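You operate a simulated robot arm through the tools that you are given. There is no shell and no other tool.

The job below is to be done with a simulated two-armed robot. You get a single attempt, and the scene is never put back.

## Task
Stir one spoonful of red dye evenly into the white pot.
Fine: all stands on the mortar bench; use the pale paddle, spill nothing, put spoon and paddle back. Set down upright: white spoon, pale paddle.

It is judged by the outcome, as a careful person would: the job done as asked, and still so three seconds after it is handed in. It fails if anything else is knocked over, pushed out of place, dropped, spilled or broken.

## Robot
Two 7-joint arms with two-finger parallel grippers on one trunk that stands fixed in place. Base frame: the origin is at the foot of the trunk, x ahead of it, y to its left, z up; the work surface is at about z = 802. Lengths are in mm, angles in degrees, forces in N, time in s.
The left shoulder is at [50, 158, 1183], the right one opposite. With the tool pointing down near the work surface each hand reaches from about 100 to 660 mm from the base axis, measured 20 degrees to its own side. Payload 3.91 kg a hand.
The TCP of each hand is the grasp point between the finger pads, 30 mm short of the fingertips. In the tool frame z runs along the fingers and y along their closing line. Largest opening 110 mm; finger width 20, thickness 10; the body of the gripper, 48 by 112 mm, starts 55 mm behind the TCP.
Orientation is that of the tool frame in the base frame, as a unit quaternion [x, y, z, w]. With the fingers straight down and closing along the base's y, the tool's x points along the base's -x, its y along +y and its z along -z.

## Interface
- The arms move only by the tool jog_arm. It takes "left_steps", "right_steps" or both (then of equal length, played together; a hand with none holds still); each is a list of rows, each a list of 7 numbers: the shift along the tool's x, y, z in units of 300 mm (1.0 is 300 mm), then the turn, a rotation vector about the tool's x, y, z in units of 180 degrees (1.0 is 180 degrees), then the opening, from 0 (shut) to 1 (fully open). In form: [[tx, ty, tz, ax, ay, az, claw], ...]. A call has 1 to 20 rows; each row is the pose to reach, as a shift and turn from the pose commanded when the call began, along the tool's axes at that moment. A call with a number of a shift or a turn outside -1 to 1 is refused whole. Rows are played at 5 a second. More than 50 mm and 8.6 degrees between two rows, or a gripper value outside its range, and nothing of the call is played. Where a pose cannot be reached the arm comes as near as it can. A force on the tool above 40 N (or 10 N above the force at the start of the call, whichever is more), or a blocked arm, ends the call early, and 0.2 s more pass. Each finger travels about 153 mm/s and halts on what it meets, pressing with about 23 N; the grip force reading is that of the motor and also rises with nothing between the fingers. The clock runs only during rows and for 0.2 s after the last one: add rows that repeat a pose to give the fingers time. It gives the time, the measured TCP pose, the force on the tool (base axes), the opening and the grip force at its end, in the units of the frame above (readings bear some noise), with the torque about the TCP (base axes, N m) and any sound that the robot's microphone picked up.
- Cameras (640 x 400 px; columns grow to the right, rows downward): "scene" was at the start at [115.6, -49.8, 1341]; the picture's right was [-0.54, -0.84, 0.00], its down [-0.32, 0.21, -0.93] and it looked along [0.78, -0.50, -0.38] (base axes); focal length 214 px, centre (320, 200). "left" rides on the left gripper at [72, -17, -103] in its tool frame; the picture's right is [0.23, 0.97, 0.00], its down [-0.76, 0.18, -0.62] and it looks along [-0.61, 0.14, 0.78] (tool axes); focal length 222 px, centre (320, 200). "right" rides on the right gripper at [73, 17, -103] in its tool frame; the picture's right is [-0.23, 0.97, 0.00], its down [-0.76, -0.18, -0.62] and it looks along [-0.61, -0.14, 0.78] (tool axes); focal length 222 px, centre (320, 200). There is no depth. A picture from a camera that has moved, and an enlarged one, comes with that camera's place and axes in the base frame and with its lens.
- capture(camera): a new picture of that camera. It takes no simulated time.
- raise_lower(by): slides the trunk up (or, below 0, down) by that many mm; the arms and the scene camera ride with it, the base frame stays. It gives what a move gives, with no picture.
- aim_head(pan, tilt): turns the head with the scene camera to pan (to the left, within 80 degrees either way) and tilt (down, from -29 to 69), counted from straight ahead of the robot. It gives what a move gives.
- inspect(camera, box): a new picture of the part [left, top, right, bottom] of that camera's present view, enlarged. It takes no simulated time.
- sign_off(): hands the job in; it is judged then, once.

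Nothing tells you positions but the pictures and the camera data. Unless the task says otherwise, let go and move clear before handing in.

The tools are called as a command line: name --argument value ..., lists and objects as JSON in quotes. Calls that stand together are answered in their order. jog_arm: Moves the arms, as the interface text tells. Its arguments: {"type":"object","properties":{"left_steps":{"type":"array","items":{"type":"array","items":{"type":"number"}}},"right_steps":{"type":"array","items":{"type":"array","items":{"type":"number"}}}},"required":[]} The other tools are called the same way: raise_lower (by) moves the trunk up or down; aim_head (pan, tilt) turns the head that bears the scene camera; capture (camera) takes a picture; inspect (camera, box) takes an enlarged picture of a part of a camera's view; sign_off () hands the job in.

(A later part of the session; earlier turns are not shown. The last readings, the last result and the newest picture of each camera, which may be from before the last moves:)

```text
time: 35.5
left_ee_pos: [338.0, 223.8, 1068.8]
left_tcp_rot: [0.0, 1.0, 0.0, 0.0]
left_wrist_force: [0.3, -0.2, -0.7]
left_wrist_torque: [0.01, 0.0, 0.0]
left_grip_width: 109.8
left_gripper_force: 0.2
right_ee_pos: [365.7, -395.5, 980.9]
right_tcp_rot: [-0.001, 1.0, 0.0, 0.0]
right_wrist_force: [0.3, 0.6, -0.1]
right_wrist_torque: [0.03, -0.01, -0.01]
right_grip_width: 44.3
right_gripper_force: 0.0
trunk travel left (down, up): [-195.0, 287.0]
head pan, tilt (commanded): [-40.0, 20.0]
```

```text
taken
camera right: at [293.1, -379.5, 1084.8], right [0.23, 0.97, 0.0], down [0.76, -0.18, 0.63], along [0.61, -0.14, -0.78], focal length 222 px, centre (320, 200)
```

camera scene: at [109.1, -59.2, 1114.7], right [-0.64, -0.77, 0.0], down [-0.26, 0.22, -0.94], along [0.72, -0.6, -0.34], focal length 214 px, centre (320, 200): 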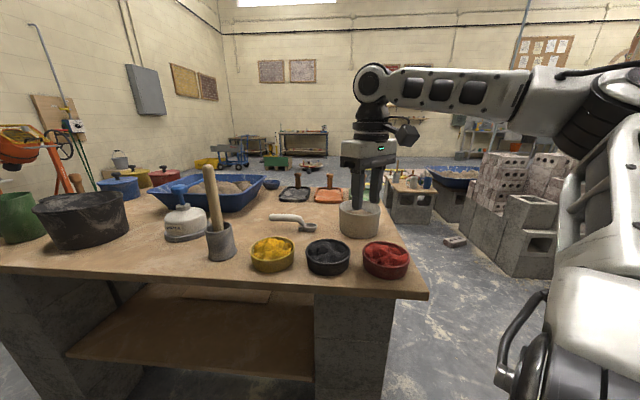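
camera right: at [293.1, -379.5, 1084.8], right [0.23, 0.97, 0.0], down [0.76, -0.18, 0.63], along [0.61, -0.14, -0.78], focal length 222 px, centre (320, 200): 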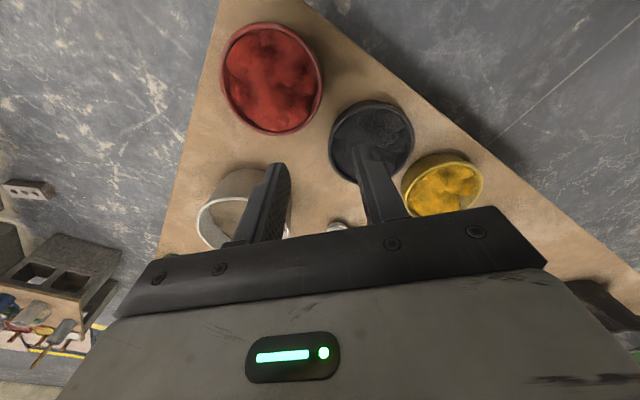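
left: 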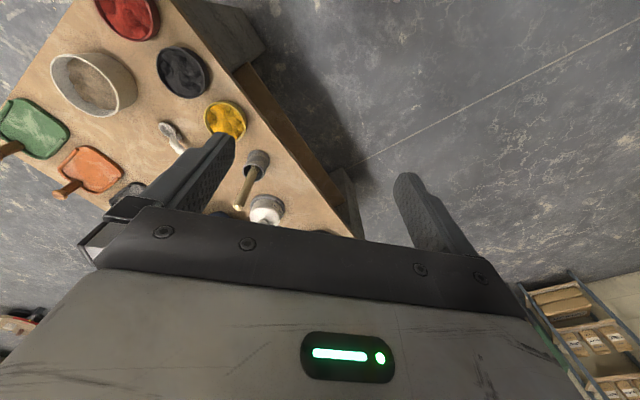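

With the trunk lower I'll move to the pre-grasp pose over the handle. The tool leans about 22° outward and closes square to the handle.

jog_arm --right_steps '[[-0.1005, 0.0153, 0.0325, 0.0062, -0.0144, -0.0317, 0.4], [-0.2009, 0.0306, 0.065, 0.0123, -0.0289, -0.0633, 0.4], [-0.3014, 0.0459, 0.0975, 0.0185, -0.0433, -0.095, 0.4], [-0.4019, 0.0612, 0.13, 0.0246, -0.0578, -0.1266, 0.4], [-0.5023, 0.0764, 0.1625, 0.0308, -0.0722, -0.1583, 0.4], [-0.6028, 0.0917, 0.195, 0.0369, -0.0866, -0.1899, 0.4], [-0.7032, 0.107, 0.2275, 0.0431, -0.1011, -0.2216, 0.4], [-0.8037, 0.1223, 0.26, 0.0492, -0.1155, -0.2532, 0.4], [-0.8037, 0.1223, 0.26, 0.0492, -0.1155, -0.2532, 0.4]]'

capture --camera "right"

capture --camera "scene"

```text
time: 37.5
left_ee_pos: [337.9, 223.1, 1067.9]
left_tcp_rot: [0.0, 1.0, 0.0, 0.0]
left_wrist_force: [0.9, -0.5, 0.3]
left_wrist_torque: [0.0, 0.02, 0.0]
left_grip_width: 110.2
left_gripper_force: 0.0
right_ee_pos: [608.4, -358.1, 904.6]
right_tcp_rot: [-0.386, 0.902, -0.075, 0.177]
right_wrist_force: [-0.3, 0.2, -0.8]
right_wrist_torque: [0.03, 0.0, 0.0]
right_grip_width: 44.1
right_gripper_force: 0.0
trunk travel left (down, up): [-195.0, 287.0]
head pan, tilt (commanded): [-40.0, 20.0]
```

```text
taken
camera right: at [511.4, -399.6, 976.7], right [-0.51, 0.84, -0.21], down [0.37, 0.43, 0.82], along [0.78, 0.34, -0.53], focal length 222 px, centre (320, 200)
```

right: 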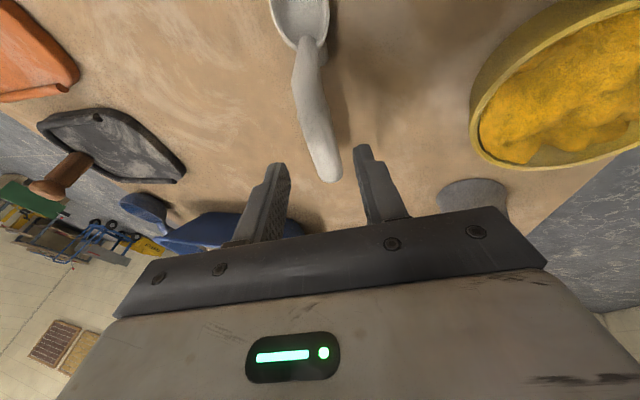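

```text
taken
camera scene: at [109.3, -59.2, 1114.6], right [-0.64, -0.77, 0.0], down [-0.26, 0.22, -0.94], along [0.72, -0.6, -0.34], focal length 214 px, centre (320, 200)
```

scene: 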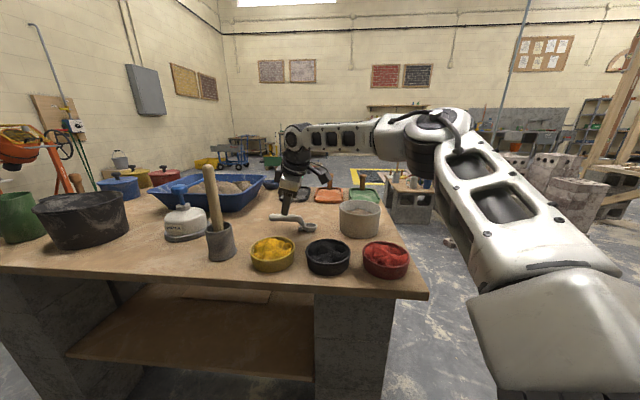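

The pre-grasp pose was reached. I'll check the handle's alignment between the fingers.

inspect --camera "right" --box '[240, 0, 400, 220]'

inspect --camera "scene" --box '[250, 140, 410, 260]'

```text
1.82 times, centred on (320, 110) of right
camera zoom: at [511.4, -399.6, 976.7], right [-0.51, 0.84, -0.21], down [0.37, 0.43, 0.82], along [0.78, 0.34, -0.53], focal length 404 px, centre (320, 364)
```

zoom: 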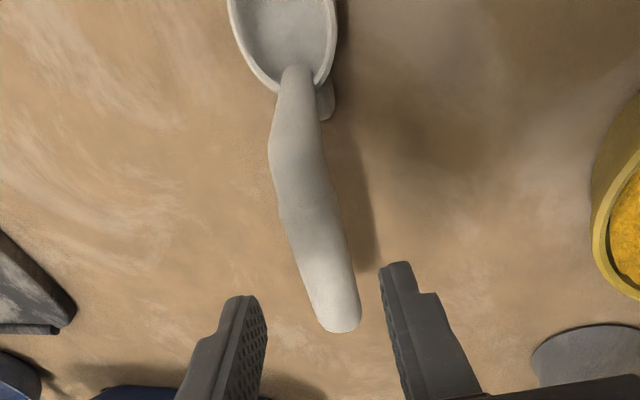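

```text
3.33 times, centred on (330, 200) of scene
camera zoom: at [109.3, -59.2, 1114.6], right [-0.64, -0.77, 0.0], down [-0.26, 0.22, -0.94], along [0.72, -0.6, -0.34], focal length 715 px, centre (287, 200)
```

zoom: 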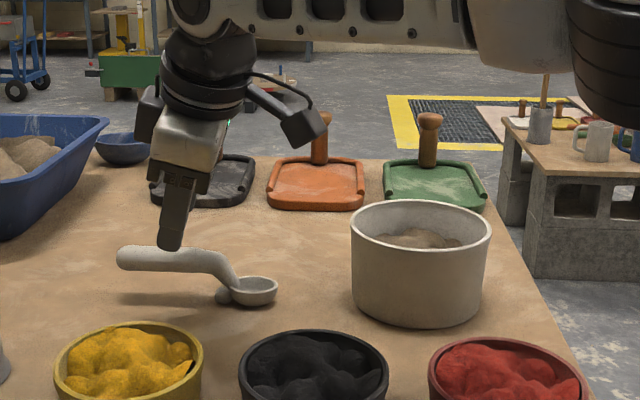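

The handle is well centred between the fingers, at z≈840. I'll slide down onto it along the tool axis with the fingers open.

jog_arm --right_steps '[[0.0017, -0.0005, 0.0409, 0, 0, 0, 0.4], [0.0033, -0.0011, 0.0817, 0, 0, 0, 0.4], [0.005, -0.0016, 0.1226, 0, 0, 0, 0.4], [0.0066, -0.0022, 0.1634, 0, 0, 0, 0.4], [0.0083, -0.0027, 0.2043, 0, 0, 0, 0.4], [0.0083, -0.0027, 0.2043, 0, 0, 0, 0.4]]'

capture --camera "right"

inspect --camera "scene" --box '[250, 140, 410, 260]'

```text
time: 38.9
left_ee_pos: [338.2, 222.4, 1069.1]
left_tcp_rot: [0.0, 1.0, 0.0, -0.001]
left_wrist_force: [0.1, -0.1, 0.4]
left_wrist_torque: [-0.03, 0.02, 0.01]
left_grip_width: 110.0
left_gripper_force: 0.1
right_ee_pos: [629.4, -361.3, 847.3]
right_tcp_rot: [-0.385, 0.903, -0.076, 0.177]
right_wrist_force: [-0.3, -0.6, 0.6]
right_wrist_torque: [-0.02, 0.0, 0.03]
right_grip_width: 43.9
right_gripper_force: 0.0
trunk travel left (down, up): [-195.0, 287.0]
head pan, tilt (commanded): [-40.0, 20.0]
```

```text
taken
camera right: at [532.7, -402.4, 919.0], right [-0.51, 0.84, -0.21], down [0.37, 0.43, 0.82], along [0.78, 0.34, -0.53], focal length 222 px, centre (320, 200)
```

right: 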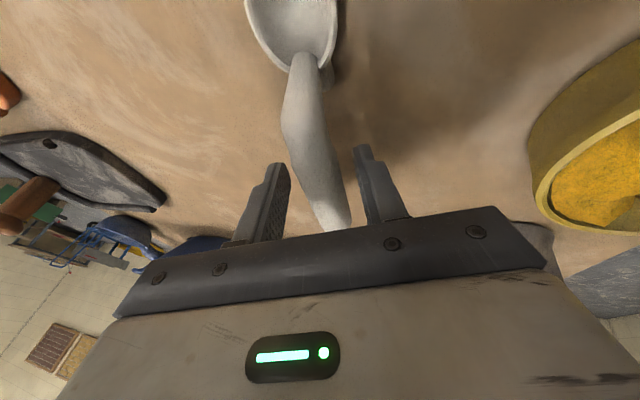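

```text
3.33 times, centred on (330, 200) of scene
camera zoom: at [109.2, -59.2, 1114.6], right [-0.64, -0.77, 0.0], down [-0.26, 0.22, -0.94], along [0.72, -0.6, -0.34], focal length 715 px, centre (287, 200)
```

zoom: 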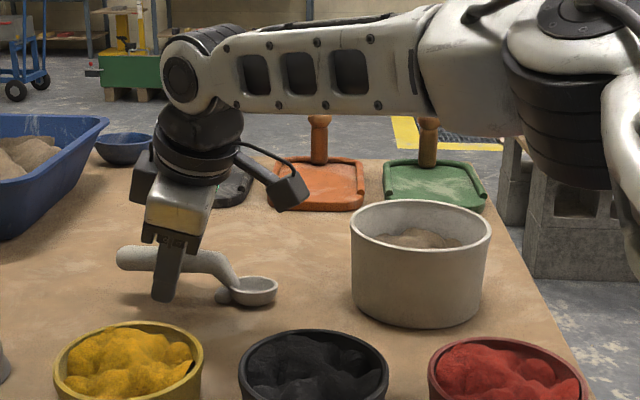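

The fingers straddle the handle, so I'll close on it.

jog_arm --right_steps '[[0, 0, 0, 0, 0, 0, 0.2], [0, 0, 0, 0, 0, 0, 0.0], [0, 0, 0, 0, 0, 0, 0.0], [0, 0, 0, 0, 0, 0, 0.0]]'

capture --camera "right"

inspect --camera "scene" --box '[250, 140, 410, 260]'

```text
time: 39.9
left_ee_pos: [339.1, 222.6, 1068.0]
left_tcp_rot: [0.0, 1.0, 0.0, 0.0]
left_wrist_force: [0.5, -0.6, 0.3]
left_wrist_torque: [-0.02, -0.01, -0.03]
left_grip_width: 110.1
left_gripper_force: 0.0
right_ee_pos: [629.3, -361.6, 846.9]
right_tcp_rot: [-0.385, 0.903, -0.075, 0.176]
right_wrist_force: [0.1, -0.3, 0.1]
right_wrist_torque: [0.02, -0.02, 0.02]
right_grip_width: 23.4
right_gripper_force: 22.7
trunk travel left (down, up): [-195.0, 287.0]
head pan, tilt (commanded): [-40.0, 20.0]
```

```text
taken
camera right: at [532.5, -402.5, 918.9], right [-0.51, 0.84, -0.21], down [0.37, 0.43, 0.82], along [0.78, 0.34, -0.53], focal length 222 px, centre (320, 200)
```

right: 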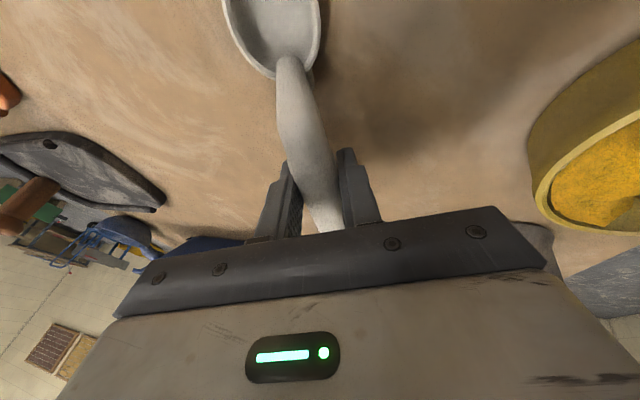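

```text
3.33 times, centred on (330, 200) of scene
camera zoom: at [109.2, -59.2, 1114.6], right [-0.64, -0.77, 0.0], down [-0.26, 0.22, -0.94], along [0.72, -0.6, -0.34], focal length 715 px, centre (287, 200)
```

zoom: 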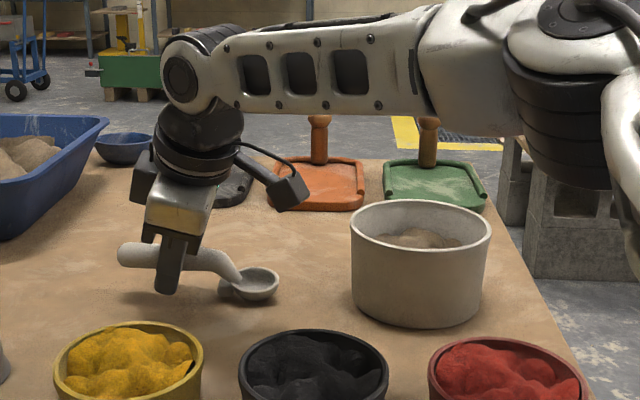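

The spoon is gripped, with the fingers at 23.4 mm and about 23 N. I'll lift it straight up and check that it stays level in the grip.

jog_arm --right_steps '[[-0.0087, -0.009, -0.0309, 0, 0, 0, 0], [-0.026, -0.027, -0.0927, 0, 0, 0, 0], [-0.0433, -0.045, -0.1545, 0, 0, 0, 0], [-0.0606, -0.063, -0.2163, 0, 0, 0, 0], [-0.0692, -0.0721, -0.2473, 0, 0, 0, 0], [-0.0692, -0.0721, -0.2473, 0, 0, 0, 0]]'

capture --camera "right"

inspect --camera "scene" --box '[250, 100, 410, 220]'

```text
time: 41.3
left_ee_pos: [338.9, 221.6, 1067.0]
left_tcp_rot: [-0.001, 1.0, -0.001, 0.0]
left_wrist_force: [0.8, -0.3, 0.2]
left_wrist_torque: [0.0, 0.0, -0.02]
left_grip_width: 110.1
left_gripper_force: 0.1
right_ee_pos: [629.7, -363.5, 926.5]
right_tcp_rot: [-0.385, 0.903, -0.075, 0.175]
right_wrist_force: [0.2, -0.4, -0.6]
right_wrist_torque: [0.05, -0.06, 0.0]
right_grip_width: 23.7
right_gripper_force: 22.9
trunk travel left (down, up): [-195.0, 287.0]
head pan, tilt (commanded): [-40.0, 20.0]
```

```text
taken
camera right: at [532.2, -402.9, 999.3], right [-0.51, 0.84, -0.21], down [0.37, 0.43, 0.82], along [0.78, 0.34, -0.53], focal length 222 px, centre (320, 200)
```

right: 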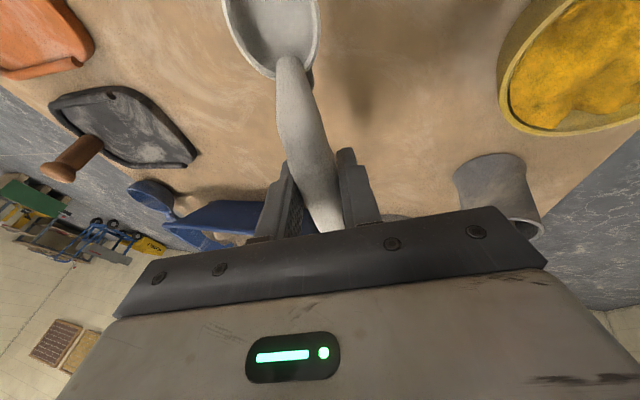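

```text
3.33 times, centred on (330, 160) of scene
camera zoom: at [109.2, -59.2, 1114.6], right [-0.64, -0.77, 0.0], down [-0.26, 0.22, -0.94], along [0.72, -0.6, -0.34], focal length 715 px, centre (287, 333)
```

zoom: 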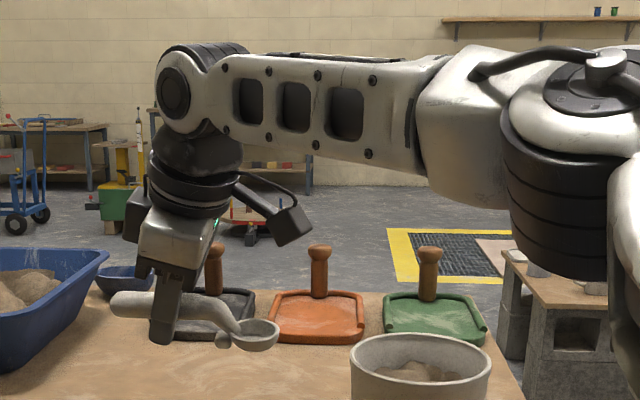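

The spoon came up steady. I'll zoom in on it in the hand to measure its pose.

inspect --camera "right" --box '[200, 0, 400, 240]'

inspect --camera "scene" --box '[270, 160, 330, 200]'

```text
1.67 times, centred on (300, 120) of right
camera zoom: at [532.2, -402.9, 999.3], right [-0.51, 0.84, -0.21], down [0.37, 0.43, 0.82], along [0.78, 0.34, -0.53], focal length 370 px, centre (353, 333)
```

zoom: 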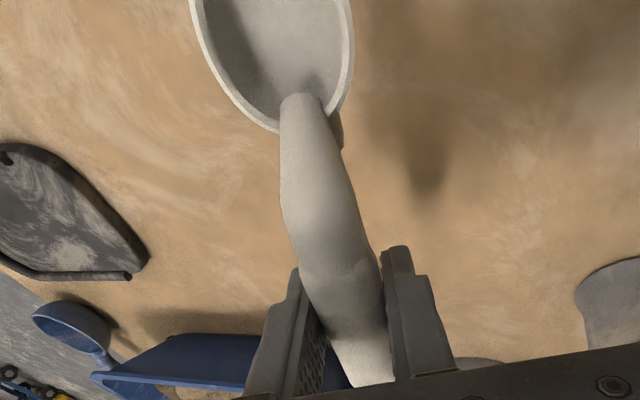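

```text
10.00 times, centred on (300, 180) of scene
camera zoom: at [109.2, -59.2, 1114.6], right [-0.64, -0.77, 0.0], down [-0.26, 0.22, -0.94], along [0.72, -0.6, -0.34], focal length 2145 px, centre (520, 400)
```

zoom: 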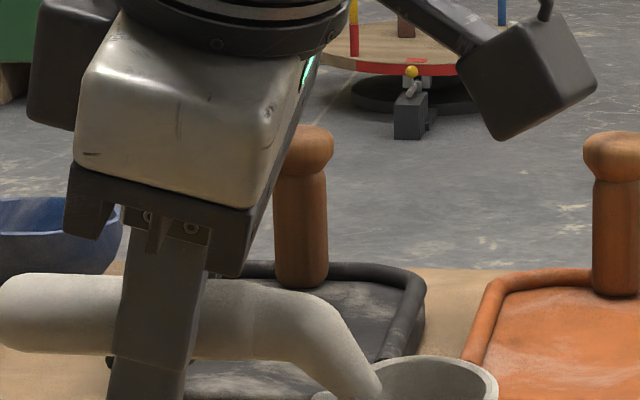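

inspect --camera "scene" --box '[270, 175, 334, 215]'

aim_head --pan -40 --tilt 30

capture --camera "scene"

```text
10.00 times, centred on (302, 195) of scene
camera zoom: at [109.2, -59.2, 1114.6], right [-0.64, -0.77, 0.0], down [-0.26, 0.22, -0.94], along [0.72, -0.6, -0.34], focal length 2145 px, centre (500, 250)
```

zoom: 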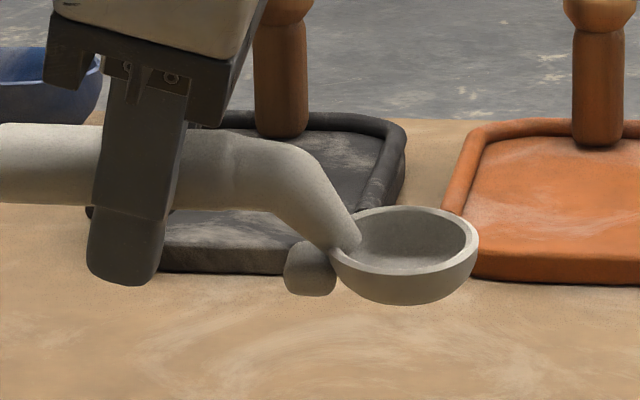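

```text
time: 42.0
left_ee_pos: [338.4, 222.5, 1068.1]
left_tcp_rot: [0.0, 1.0, 0.0, -0.001]
left_wrist_force: [-0.1, 0.4, 0.6]
left_wrist_torque: [0.0, -0.01, 0.03]
left_grip_width: 110.0
left_gripper_force: 0.0
right_ee_pos: [629.6, -362.4, 926.9]
right_tcp_rot: [-0.385, 0.903, -0.076, 0.176]
right_wrist_force: [0.4, 0.4, -1.1]
right_wrist_torque: [0.05, -0.04, 0.05]
right_grip_width: 23.5
right_gripper_force: 22.7
trunk travel left (down, up): [-195.0, 287.0]
head pan, tilt (commanded): [-40.0, 30.0]
```

```text
taken
camera scene: at [107.2, -57.5, 1098.6], right [-0.64, -0.77, 0.0], down [-0.38, 0.32, -0.87], along [0.66, -0.56, -0.5], focal length 214 px, centre (320, 200)
```

scene: 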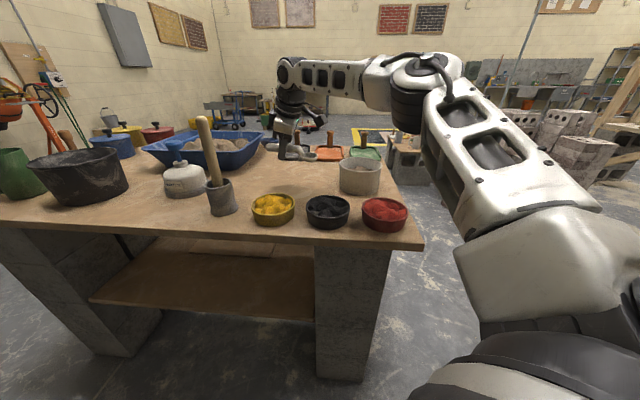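

The spoon is level in the grip, with its bowl about 75 mm from the TCP and 26 mm below it. I'll raise it a little, then carry it to above the red bowl, turning the handle to point away along +x so the fingers stay clear of the black bowl and the pot.

jog_arm --right_steps '[[-0.0144, -0.0149, -0.0512, 0, 0, 0, 0], [-0.0287, -0.0297, -0.1023, 0, 0, 0, 0], [0.0526, 0.0125, -0.1374, 0.0083, 0.0086, 0.0296, 0], [0.1339, 0.0547, -0.1724, 0.0166, 0.0173, 0.0593, 0], [0.2152, 0.097, -0.2075, 0.0249, 0.0259, 0.0889, 0], [0.2965, 0.1392, -0.2425, 0.0332, 0.0346, 0.1185, 0], [0.3778, 0.1814, -0.2776, 0.0414, 0.0432, 0.1481, 0], [0.4591, 0.2236, -0.3126, 0.0497, 0.0518, 0.1778, 0], [0.5404, 0.2658, -0.3477, 0.058, 0.0605, 0.2074, 0], [0.6217, 0.308, -0.3827, 0.0663, 0.0691, 0.237, 0], [0.6217, 0.308, -0.3827, 0.0663, 0.0691, 0.237, 0]]'

aim_head --pan -50 --tilt 35

capture --camera "right"

capture --camera "scene"

```text
time: 44.4
left_ee_pos: [338.7, 222.4, 1068.1]
left_tcp_rot: [0.001, 1.0, 0.0, 0.0]
left_wrist_force: [0.2, 0.2, 0.1]
left_wrist_torque: [0.04, 0.02, 0.02]
left_grip_width: 109.9
left_gripper_force: 0.1
right_ee_pos: [404.3, -432.9, 957.9]
right_tcp_rot: [-0.001, 0.981, -0.137, 0.134]
right_wrist_force: [-0.1, -0.1, -0.8]
right_wrist_torque: [0.06, -0.07, 0.03]
right_grip_width: 23.5
right_gripper_force: 23.0
trunk travel left (down, up): [-195.0, 287.0]
head pan, tilt (commanded): [-40.0, 30.0]
```

```text
time: 45.1
left_ee_pos: [338.0, 223.0, 1068.4]
left_tcp_rot: [0.0, 1.0, -0.001, 0.001]
left_wrist_force: [0.3, 0.9, 0.5]
left_wrist_torque: [0.0, -0.01, 0.01]
left_grip_width: 109.8
left_gripper_force: 0.2
right_ee_pos: [404.9, -432.1, 958.9]
right_tcp_rot: [-0.002, 0.981, -0.138, 0.134]
right_wrist_force: [0.8, 0.4, -0.8]
right_wrist_torque: [0.0, -0.04, -0.02]
right_grip_width: 23.6
right_gripper_force: 23.1
trunk travel left (down, up): [-195.0, 287.0]
head pan, tilt (commanded): [-50.0, 35.0]
```

```text
taken
camera right: at [307.4, -391.4, 1031.7], right [0.25, 0.95, -0.2], down [0.56, 0.03, 0.82], along [0.79, -0.32, -0.53], focal length 222 px, centre (320, 200)
```

right: 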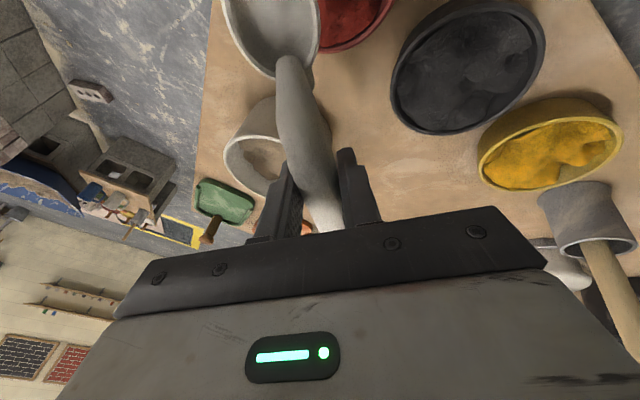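

```text
taken
camera scene: at [94.5, -66.8, 1090.8], right [-0.77, -0.64, 0.0], down [-0.37, 0.44, -0.82], along [0.53, -0.63, -0.57], focal length 214 px, centre (320, 200)
```

scene: 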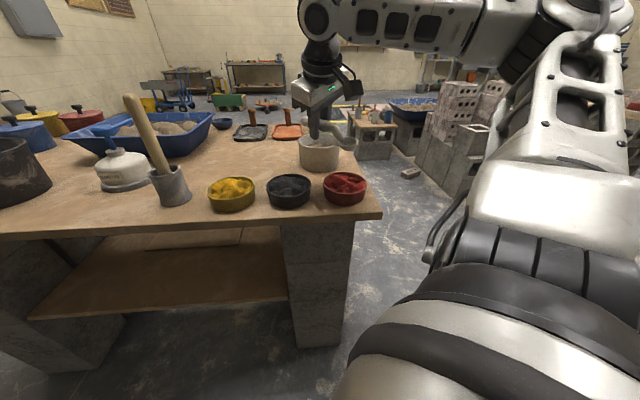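

The spoon hovers near the red bowl. I'll zoom in to fix the bowl's rim and the dye surface relative to the spoon.

inspect --camera "scene" --box '[280, 80, 400, 220]'

inspect --camera "right" --box '[200, 0, 400, 130]'

inspect --camera "scene" --box '[305, 160, 385, 215]'

```text
2.86 times, centred on (340, 150) of scene
camera zoom: at [94.5, -66.8, 1090.8], right [-0.77, -0.64, 0.0], down [-0.37, 0.44, -0.82], along [0.53, -0.63, -0.57], focal length 613 px, centre (263, 343)
```

zoom: 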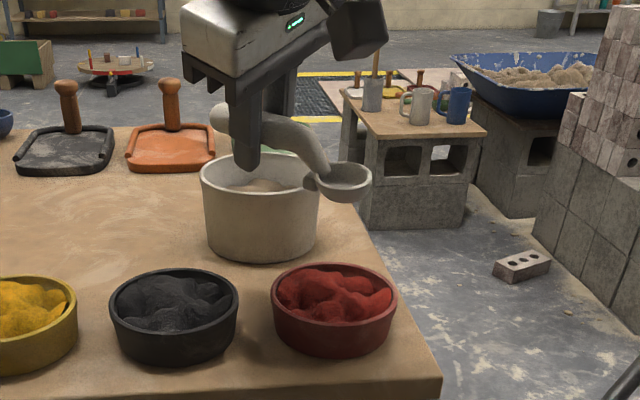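

```text
3.08 times, centred on (300, 65) of right
camera zoom: at [307.4, -391.4, 1031.7], right [0.25, 0.95, -0.2], down [0.56, 0.03, 0.82], along [0.79, -0.32, -0.53], focal length 684 px, centre (382, 615)
```

zoom: 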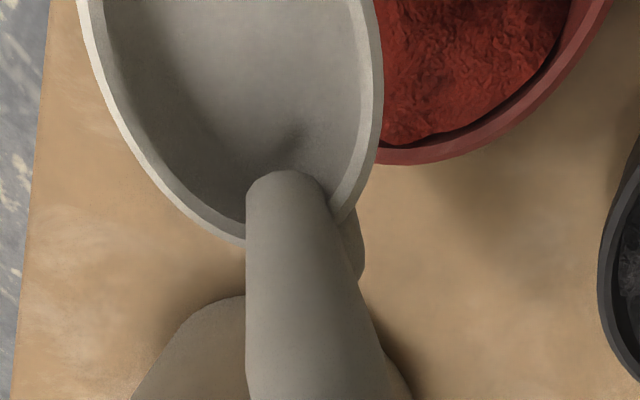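

```text
7.27 times, centred on (345, 188) of scene
camera zoom: at [94.5, -66.8, 1090.8], right [-0.77, -0.64, 0.0], down [-0.37, 0.44, -0.82], along [0.53, -0.63, -0.57], focal length 1560 px, centre (138, 291)
```

zoom: 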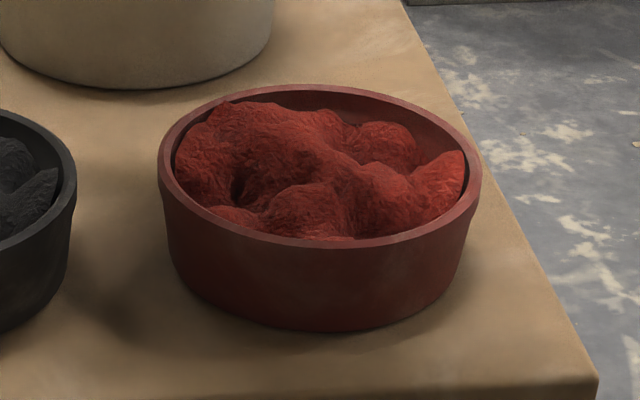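

The spoon bowl is straight above the centre of the red bowl, which I take to be (329,-439), with the rim at z≈834 and radius about 52. I'll tip the spoon nose down about 28° above the dye and check before scooping.

jog_arm --right_steps '[[0.0177, 0.0051, 0.0214, 0.0016, -0.0374, 0.0105, 0], [0.0354, 0.0102, 0.0429, 0.0032, -0.0748, 0.021, 0], [0.0531, 0.0152, 0.0643, 0.0048, -0.1122, 0.0315, 0], [0.0708, 0.0203, 0.0857, 0.0064, -0.1496, 0.042, 0], [0.0708, 0.0203, 0.0857, 0.0064, -0.1496, 0.042, 0]]'

inspect --camera "scene" --box '[280, 80, 400, 220]'

capture --camera "right"

```text
time: 46.3
left_ee_pos: [338.7, 223.1, 1068.5]
left_tcp_rot: [0.0, 1.0, 0.0, 0.0]
left_wrist_force: [0.3, 0.1, -0.1]
left_wrist_torque: [0.0, 0.04, 0.01]
left_grip_width: 110.1
left_gripper_force: 0.1
right_ee_pos: [391.6, -433.8, 927.5]
right_tcp_rot: [0.032, 0.92, -0.134, 0.368]
right_wrist_force: [-0.3, 0.1, -1.2]
right_wrist_torque: [0.0, -0.04, 0.04]
right_grip_width: 23.7
right_gripper_force: 23.0
trunk travel left (down, up): [-195.0, 287.0]
head pan, tilt (commanded): [-50.0, 35.0]
```

```text
2.86 times, centred on (340, 150) of scene
camera zoom: at [94.5, -66.9, 1090.7], right [-0.77, -0.64, 0.0], down [-0.37, 0.44, -0.82], along [0.53, -0.63, -0.57], focal length 613 px, centre (263, 343)
```

zoom: 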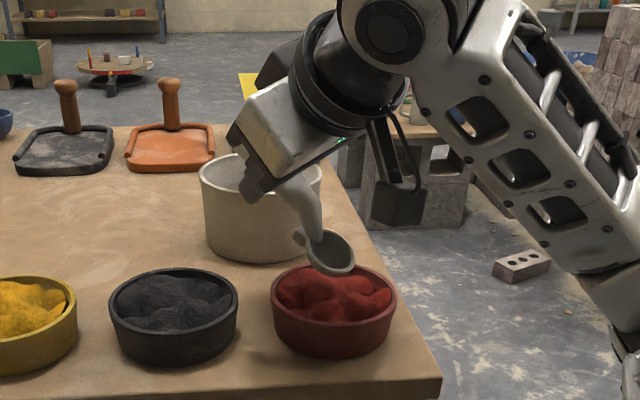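

```text
taken
camera right: at [271.5, -392.9, 946.5], right [0.32, 0.95, -0.06], down [0.11, 0.03, 0.99], along [0.94, -0.32, -0.1], focal length 222 px, centre (320, 200)
```

right: 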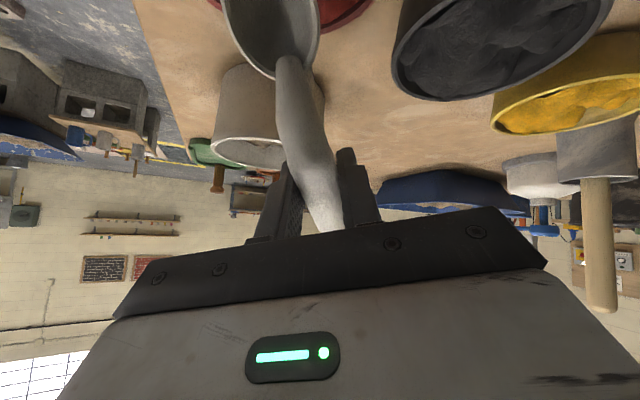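

The spoon is lined up over the dye. I'll lower the nose into it in small steps first and watch the forces.

jog_arm --right_steps '[[0.037, 0.0119, 0.0367, 0, 0, 0, 0], [0.0729, 0.0235, 0.073, 0, 0, 0, 0], [0.0987, 0.0266, 0.0803, 0, 0, 0, 0]]'

inspect --camera "scene" --box '[290, 120, 400, 220]'

```text
time: 47.1
left_ee_pos: [338.1, 222.3, 1068.1]
left_tcp_rot: [0.001, 1.0, 0.0, 0.0]
left_wrist_force: [0.3, 0.7, -0.2]
left_wrist_torque: [0.01, -0.03, 0.0]
left_grip_width: 110.0
left_gripper_force: 0.0
right_ee_pos: [386.5, -434.7, 890.1]
right_tcp_rot: [0.032, 0.92, -0.134, 0.367]
right_wrist_force: [-0.1, -0.3, -0.7]
right_wrist_torque: [0.01, -0.06, 0.0]
right_grip_width: 23.8
right_gripper_force: 23.0
trunk travel left (down, up): [-195.0, 287.0]
head pan, tilt (commanded): [-50.0, 35.0]
```

```text
4.00 times, centred on (345, 170) of scene
camera zoom: at [94.5, -66.8, 1090.8], right [-0.77, -0.64, 0.0], down [-0.37, 0.44, -0.82], along [0.53, -0.63, -0.57], focal length 858 px, centre (220, 320)
```

zoom: 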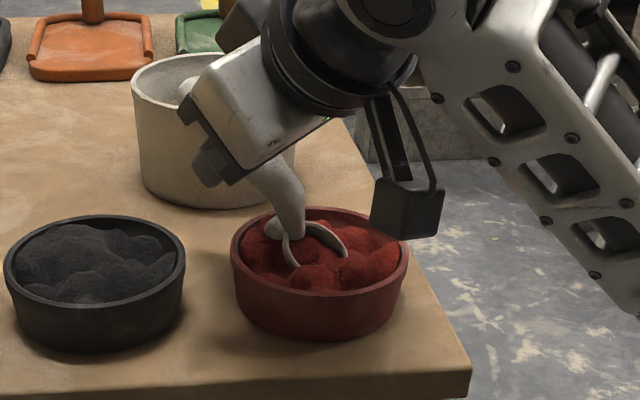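

There's no resistance and the spoon nose is in the dye. Now I'll sweep forward, level the spoon and lift.

jog_arm --right_steps '[[0.0257, 0.0055, 0.0157, -0.0013, 0.0321, -0.009, 0], [0.046, 0.0105, 0.0306, -0.0029, 0.0695, -0.0195, 0], [0.0507, 0.0146, 0.0448, -0.0044, 0.1069, -0.03, 0], [0.0325, 0.0117, 0.0372, -0.0057, 0.139, -0.039, 0], [0.015, 0.0067, 0.022, -0.006, 0.1443, -0.0405, 0], [-0.0028, 0.0016, 0.0061, -0.0062, 0.1496, -0.042, 0], [-0.02, -0.004, -0.0113, -0.0062, 0.1496, -0.042, 0], [-0.0371, -0.0096, -0.0287, -0.0062, 0.1496, -0.042, 0], [-0.0371, -0.0096, -0.0287, -0.0062, 0.1496, -0.042, 0]]'

inspect --camera "scene" --box '[290, 120, 400, 220]'

inspect --camera "right" --box '[200, 0, 400, 130]'

```text
time: 49.1
left_ee_pos: [338.9, 222.9, 1068.4]
left_tcp_rot: [0.0, 1.0, 0.0, 0.0]
left_wrist_force: [0.3, -0.6, -0.8]
left_wrist_torque: [-0.03, 0.03, 0.01]
left_grip_width: 110.1
left_gripper_force: 0.1
right_ee_pos: [388.8, -433.9, 903.7]
right_tcp_rot: [-0.001, 0.982, -0.138, 0.132]
right_wrist_force: [0.6, 1.0, -0.9]
right_wrist_torque: [0.04, -0.07, -0.01]
right_grip_width: 23.7
right_gripper_force: 23.1
trunk travel left (down, up): [-195.0, 287.0]
head pan, tilt (commanded): [-50.0, 35.0]
```

```text
4.00 times, centred on (345, 170) of scene
camera zoom: at [94.4, -66.8, 1090.7], right [-0.77, -0.64, 0.0], down [-0.37, 0.44, -0.82], along [0.53, -0.63, -0.57], focal length 858 px, centre (220, 320)
```

zoom: 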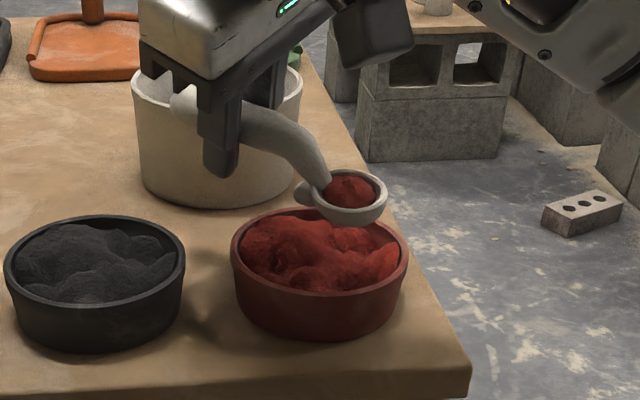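

```text
3.08 times, centred on (300, 65) of right
camera zoom: at [292.2, -393.1, 976.3], right [0.25, 0.95, -0.2], down [0.57, 0.03, 0.82], along [0.79, -0.32, -0.53], focal length 684 px, centre (382, 615)
```

zoom: 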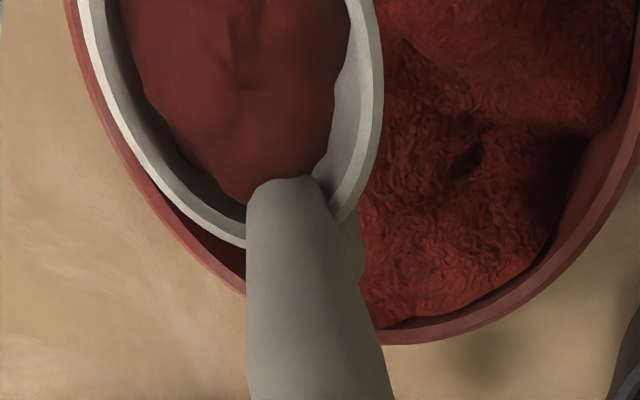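

The spoon now holds a rounded load of red dye. I'll look more closely at how full it is and check for any stray dye.

inspect --camera "scene" --box '[330, 150, 400, 194]'

capture --camera "right"

```text
9.09 times, centred on (365, 172) of scene
camera zoom: at [94.4, -66.8, 1090.7], right [-0.77, -0.64, 0.0], down [-0.37, 0.44, -0.82], along [0.53, -0.63, -0.57], focal length 1950 px, centre (-89, 454)
```

zoom: 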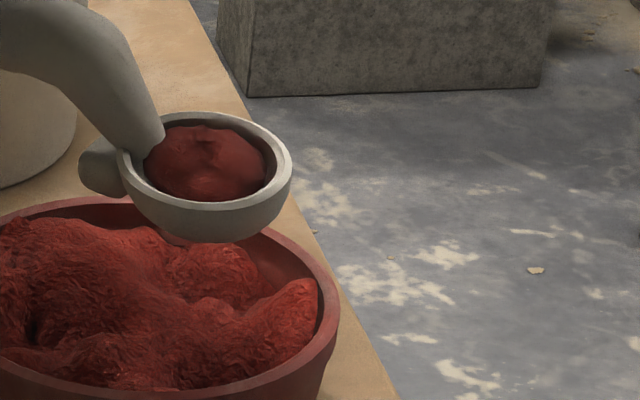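

```text
taken
camera right: at [292.2, -393.1, 976.3], right [0.25, 0.95, -0.2], down [0.57, 0.03, 0.82], along [0.79, -0.32, -0.53], focal length 222 px, centre (320, 200)
```

right: 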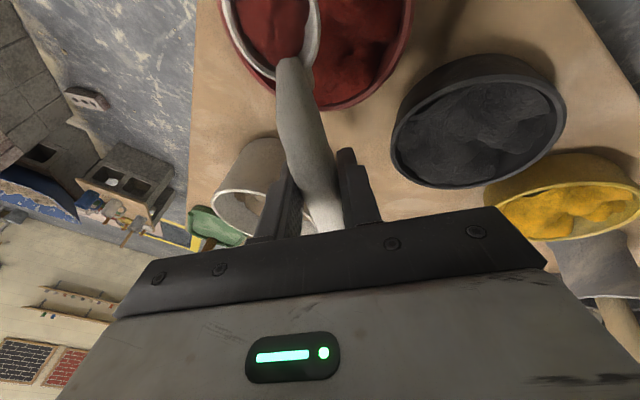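

It's a proper spoonful and nothing has spilled. I'll raise it level and carry it slowly to above the white pot's centre.

jog_arm --right_steps '[[-0.0086, -0.009, -0.031, 0, 0, 0, 0], [-0.0242, -0.0253, -0.0867, 0, 0, 0, 0], [-0.0414, -0.0434, -0.1486, 0, 0, 0, 0], [-0.0553, -0.0579, -0.1981, 0, 0, 0, 0], [-0.0613, -0.0642, -0.2198, 0, 0, 0, 0], [-0.0865, -0.0759, -0.2094, 0, 0, 0, 0], [-0.1369, -0.0992, -0.1885, 0, 0, 0, 0], [-0.1974, -0.1271, -0.1635, 0, 0, 0, 0], [-0.2629, -0.1574, -0.1363, 0, 0, 0, 0], [-0.3284, -0.1877, -0.1092, 0, 0, 0, 0], [-0.3939, -0.218, -0.0821, 0, 0, 0, 0], [-0.4594, -0.2483, -0.0549, 0, 0, 0, 0], [-0.5148, -0.274, -0.032, 0, 0, 0, 0], [-0.5501, -0.2903, -0.0174, 0, 0, 0, 0], [-0.5652, -0.2973, -0.0111, 0, 0, 0, 0], [-0.5652, -0.2973, -0.0111, 0, 0, 0, 0]]'

capture --camera "right"

capture --camera "scene"

```text
time: 52.5
left_ee_pos: [338.0, 222.7, 1068.6]
left_tcp_rot: [0.0, 1.0, 0.0, 0.0]
left_wrist_force: [0.0, 0.6, -0.5]
left_wrist_torque: [0.02, 0.01, 0.0]
left_grip_width: 110.2
left_gripper_force: 0.1
right_ee_pos: [548.5, -511.7, 975.5]
right_tcp_rot: [-0.001, 0.981, -0.138, 0.134]
right_wrist_force: [0.3, -0.9, -2.1]
right_wrist_torque: [0.0, -0.04, -0.07]
right_grip_width: 23.5
right_gripper_force: 22.6
trunk travel left (down, up): [-195.0, 287.0]
head pan, tilt (commanded): [-50.0, 35.0]
```

```text
taken
camera right: at [451.8, -471.5, 1047.9], right [0.25, 0.95, -0.2], down [0.56, 0.03, 0.82], along [0.79, -0.32, -0.53], focal length 222 px, centre (320, 200)
```

right: 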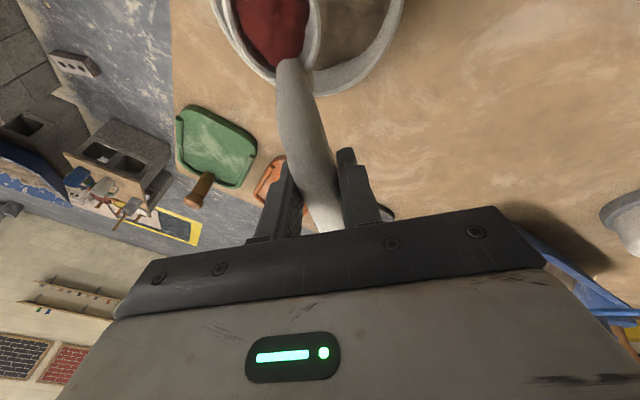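

```text
taken
camera scene: at [94.5, -66.8, 1090.7], right [-0.77, -0.64, 0.0], down [-0.37, 0.44, -0.82], along [0.53, -0.63, -0.57], focal length 214 px, centre (320, 200)
```

scene: 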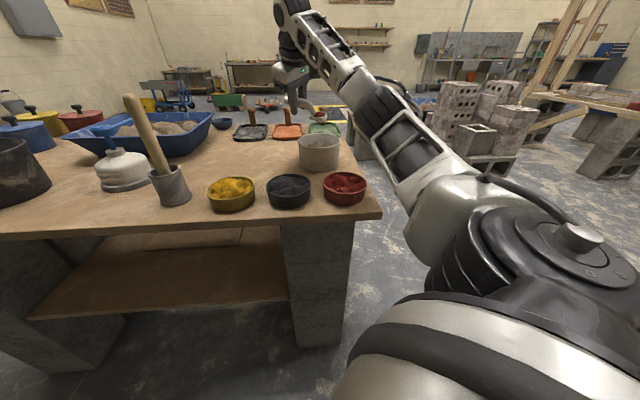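

The spoon is over the pot region. I'll zoom in to check the alignment before tipping.

inspect --camera "scene" --box '[270, 90, 370, 180]'

inspect --camera "right" --box '[200, 0, 420, 110]'

```text
4.44 times, centred on (320, 135) of scene
camera zoom: at [94.5, -66.8, 1090.7], right [-0.77, -0.64, 0.0], down [-0.37, 0.44, -0.82], along [0.53, -0.63, -0.57], focal length 953 px, centre (320, 489)
```

zoom: 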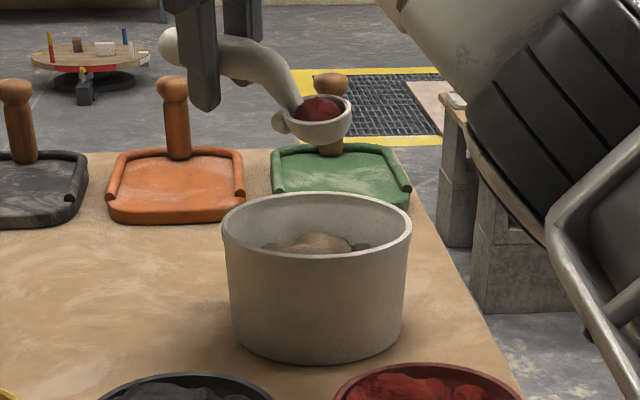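

```text
2.91 times, centred on (310, 55) of right
camera zoom: at [451.8, -471.5, 1047.9], right [0.25, 0.95, -0.2], down [0.56, 0.03, 0.82], along [0.79, -0.32, -0.53], focal length 646 px, centre (349, 622)
```

zoom: 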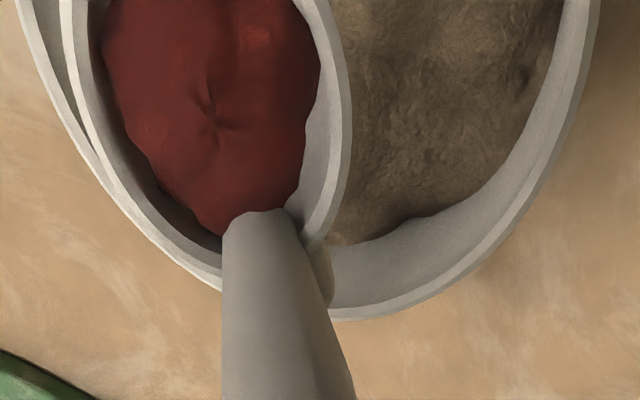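

The spoon is centred over the pot, whose rim I take as (473,-514), z≈884. I'll lower it close to the rim and tip it nose down over the centre to pour.

jog_arm --right_steps '[[0.0105, 0.0108, 0.037, 0, 0, 0, 0], [0.0245, 0.0253, 0.0863, 0, 0, 0, 0], [0.0346, 0.0357, 0.1218, 0, 0, 0, 0], [0.0388, 0.0273, 0.0912, 0.0016, -0.0374, 0.0105, 0], [0.0468, 0.0192, 0.0613, 0.0032, -0.0748, 0.021, 0], [0.0585, 0.0116, 0.0325, 0.0048, -0.1122, 0.0315, 0], [0.0738, 0.0046, 0.0052, 0.0064, -0.1496, 0.042, 0], [0.0923, -0.0017, -0.02, 0.008, -0.187, 0.0525, 0], [0.114, -0.0072, -0.0429, 0.0095, -0.2244, 0.063, 0], [0.1383, -0.0119, -0.0632, 0.0111, -0.2618, 0.0736, 0], [0.165, -0.0156, -0.0805, 0.0127, -0.2993, 0.0841, 0], [0.1936, -0.0183, -0.0945, 0.0143, -0.3367, 0.0946, 0], [0.2237, -0.02, -0.1051, 0.0159, -0.3741, 0.1051, 0], [0.2237, -0.02, -0.1051, 0.0159, -0.3741, 0.1051, 0], [0.2237, -0.02, -0.1051, 0.0159, -0.3741, 0.1051, 0]]'

inspect --camera "scene" --box '[270, 90, 370, 180]'

capture --camera "right"

```text
time: 55.7
left_ee_pos: [338.4, 222.5, 1068.7]
left_tcp_rot: [-0.001, 1.0, 0.0, 0.0]
left_wrist_force: [0.2, -0.4, 0.2]
left_wrist_torque: [0.04, 0.01, -0.01]
left_grip_width: 110.1
left_gripper_force: 0.1
right_ee_pos: [474.9, -511.2, 988.7]
right_tcp_rot: [0.079, 0.727, -0.115, 0.673]
right_wrist_force: [-0.5, 0.0, -1.1]
right_wrist_torque: [0.02, 0.01, 0.01]
right_grip_width: 23.4
right_gripper_force: 23.4
trunk travel left (down, up): [-195.0, 287.0]
head pan, tilt (commanded): [-50.0, 35.0]
```

```text
4.44 times, centred on (320, 135) of scene
camera zoom: at [94.4, -66.8, 1090.7], right [-0.77, -0.64, 0.0], down [-0.37, 0.44, -0.82], along [0.53, -0.63, -0.57], focal length 953 px, centre (320, 489)
```

zoom: 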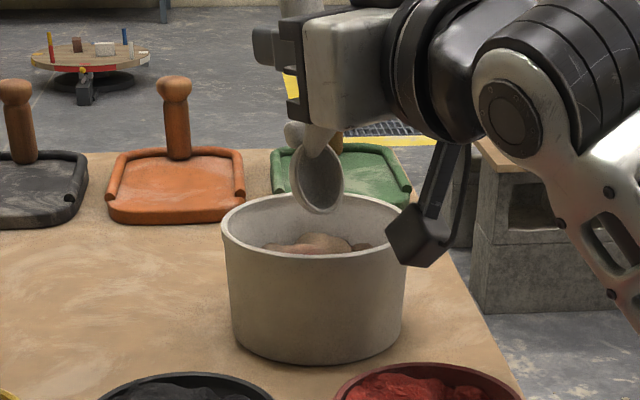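

```text
taken
camera right: at [374.1, -471.0, 922.9], right [0.28, 0.95, 0.17], down [-0.58, 0.03, 0.81], along [0.76, -0.32, 0.56], focal length 222 px, centre (320, 200)
```

right: 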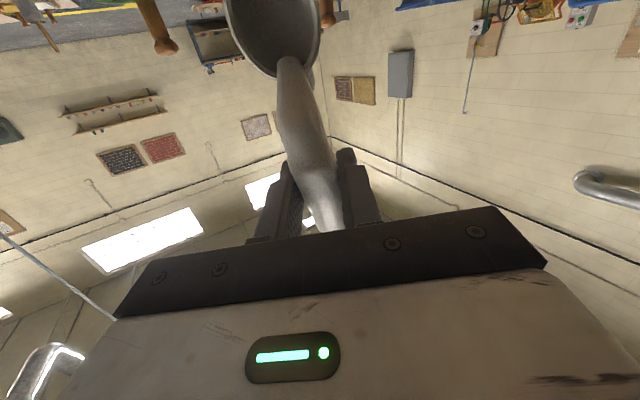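

The spoon emptied into the pot and the mound there looks tinted. I'll check the pot and its surroundings for spilled dye.

inspect --camera "scene" --box '[295, 120, 345, 155]'

inspect --camera "right" --box '[210, 0, 340, 90]'

```text
11.43 times, centred on (320, 138) of scene
camera zoom: at [94.4, -66.8, 1090.7], right [-0.77, -0.64, 0.0], down [-0.37, 0.44, -0.82], along [0.53, -0.63, -0.57], focal length 2451 px, centre (320, 914)
```

zoom: 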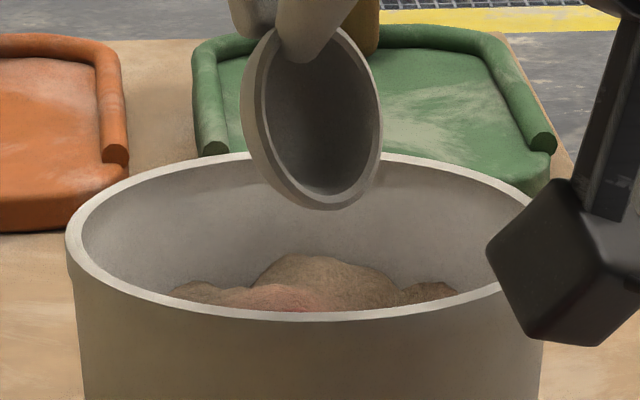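

```text
4.44 times, centred on (275, 45) of right
camera zoom: at [374.1, -471.0, 922.9], right [0.28, 0.95, 0.17], down [-0.58, 0.03, 0.81], along [0.76, -0.32, 0.56], focal length 987 px, centre (520, 889)
```

zoom: 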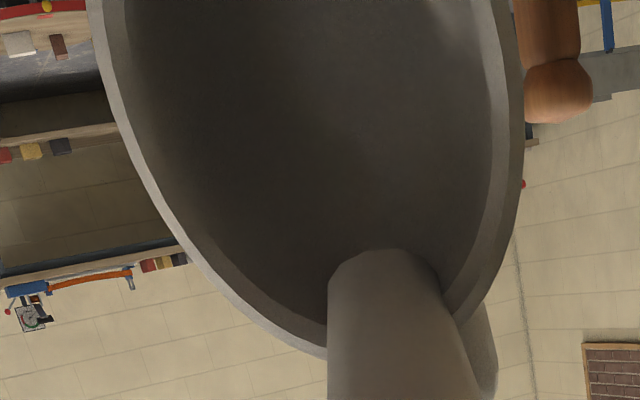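

The spoon is empty and I see no spill. I'll level it again and lift it clear of the pot.

jog_arm --right_steps '[[0.0026, 0.0075, 0.0266, -0.0017, 0.0415, -0.0118, 0], [0.0052, 0.015, 0.0531, -0.0035, 0.0831, -0.0236, 0], [0.0078, 0.0224, 0.0797, -0.0052, 0.1246, -0.0355, 0], [0.0104, 0.0299, 0.1062, -0.0069, 0.1661, -0.0473, 0], [0.0131, 0.0374, 0.1328, -0.0087, 0.2077, -0.0591, 0], [0.0157, 0.0449, 0.1593, -0.0104, 0.2492, -0.0709, 0], [0.0183, 0.0523, 0.1859, -0.0121, 0.2907, -0.0828, 0], [0.0209, 0.0598, 0.2124, -0.0139, 0.3323, -0.0946, 0], [0.0235, 0.0673, 0.239, -0.0156, 0.3738, -0.1064, 0], [0.0235, 0.0673, 0.239, -0.0156, 0.3738, -0.1064, 0]]'

inspect --camera "scene" --box '[270, 90, 370, 180]'

capture --camera "right"

```text
time: 57.9
left_ee_pos: [337.7, 223.8, 1067.7]
left_tcp_rot: [0.0, 1.0, 0.0, 0.001]
left_wrist_force: [-0.1, 0.4, -0.6]
left_wrist_torque: [-0.02, 0.01, 0.02]
left_grip_width: 110.2
left_gripper_force: 0.0
right_ee_pos: [548.2, -512.7, 973.9]
right_tcp_rot: [-0.002, 0.981, -0.139, 0.132]
right_wrist_force: [-0.6, -0.4, -1.0]
right_wrist_torque: [-0.03, -0.05, 0.0]
right_grip_width: 23.5
right_gripper_force: 23.3
trunk travel left (down, up): [-195.0, 287.0]
head pan, tilt (commanded): [-50.0, 35.0]
```

```text
4.44 times, centred on (320, 135) of scene
camera zoom: at [94.6, -66.7, 1090.7], right [-0.77, -0.64, 0.0], down [-0.37, 0.44, -0.82], along [0.53, -0.63, -0.57], focal length 953 px, centre (320, 489)
```

zoom: 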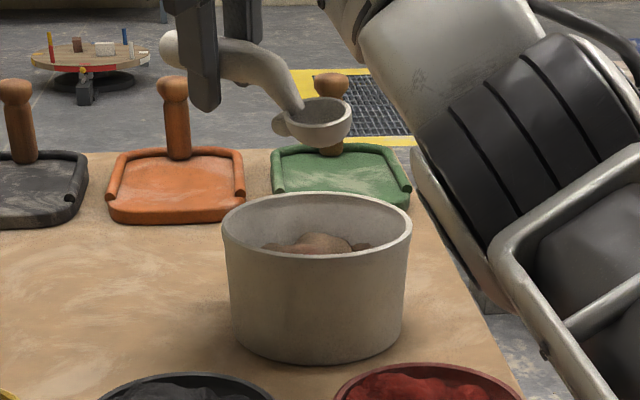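

```text
taken
camera right: at [452.1, -471.6, 1047.7], right [0.25, 0.95, -0.21], down [0.57, 0.03, 0.82], along [0.79, -0.32, -0.53], focal length 222 px, centre (320, 200)
```

right: 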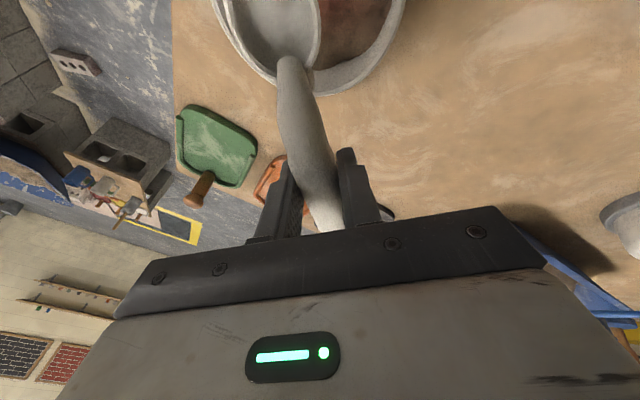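

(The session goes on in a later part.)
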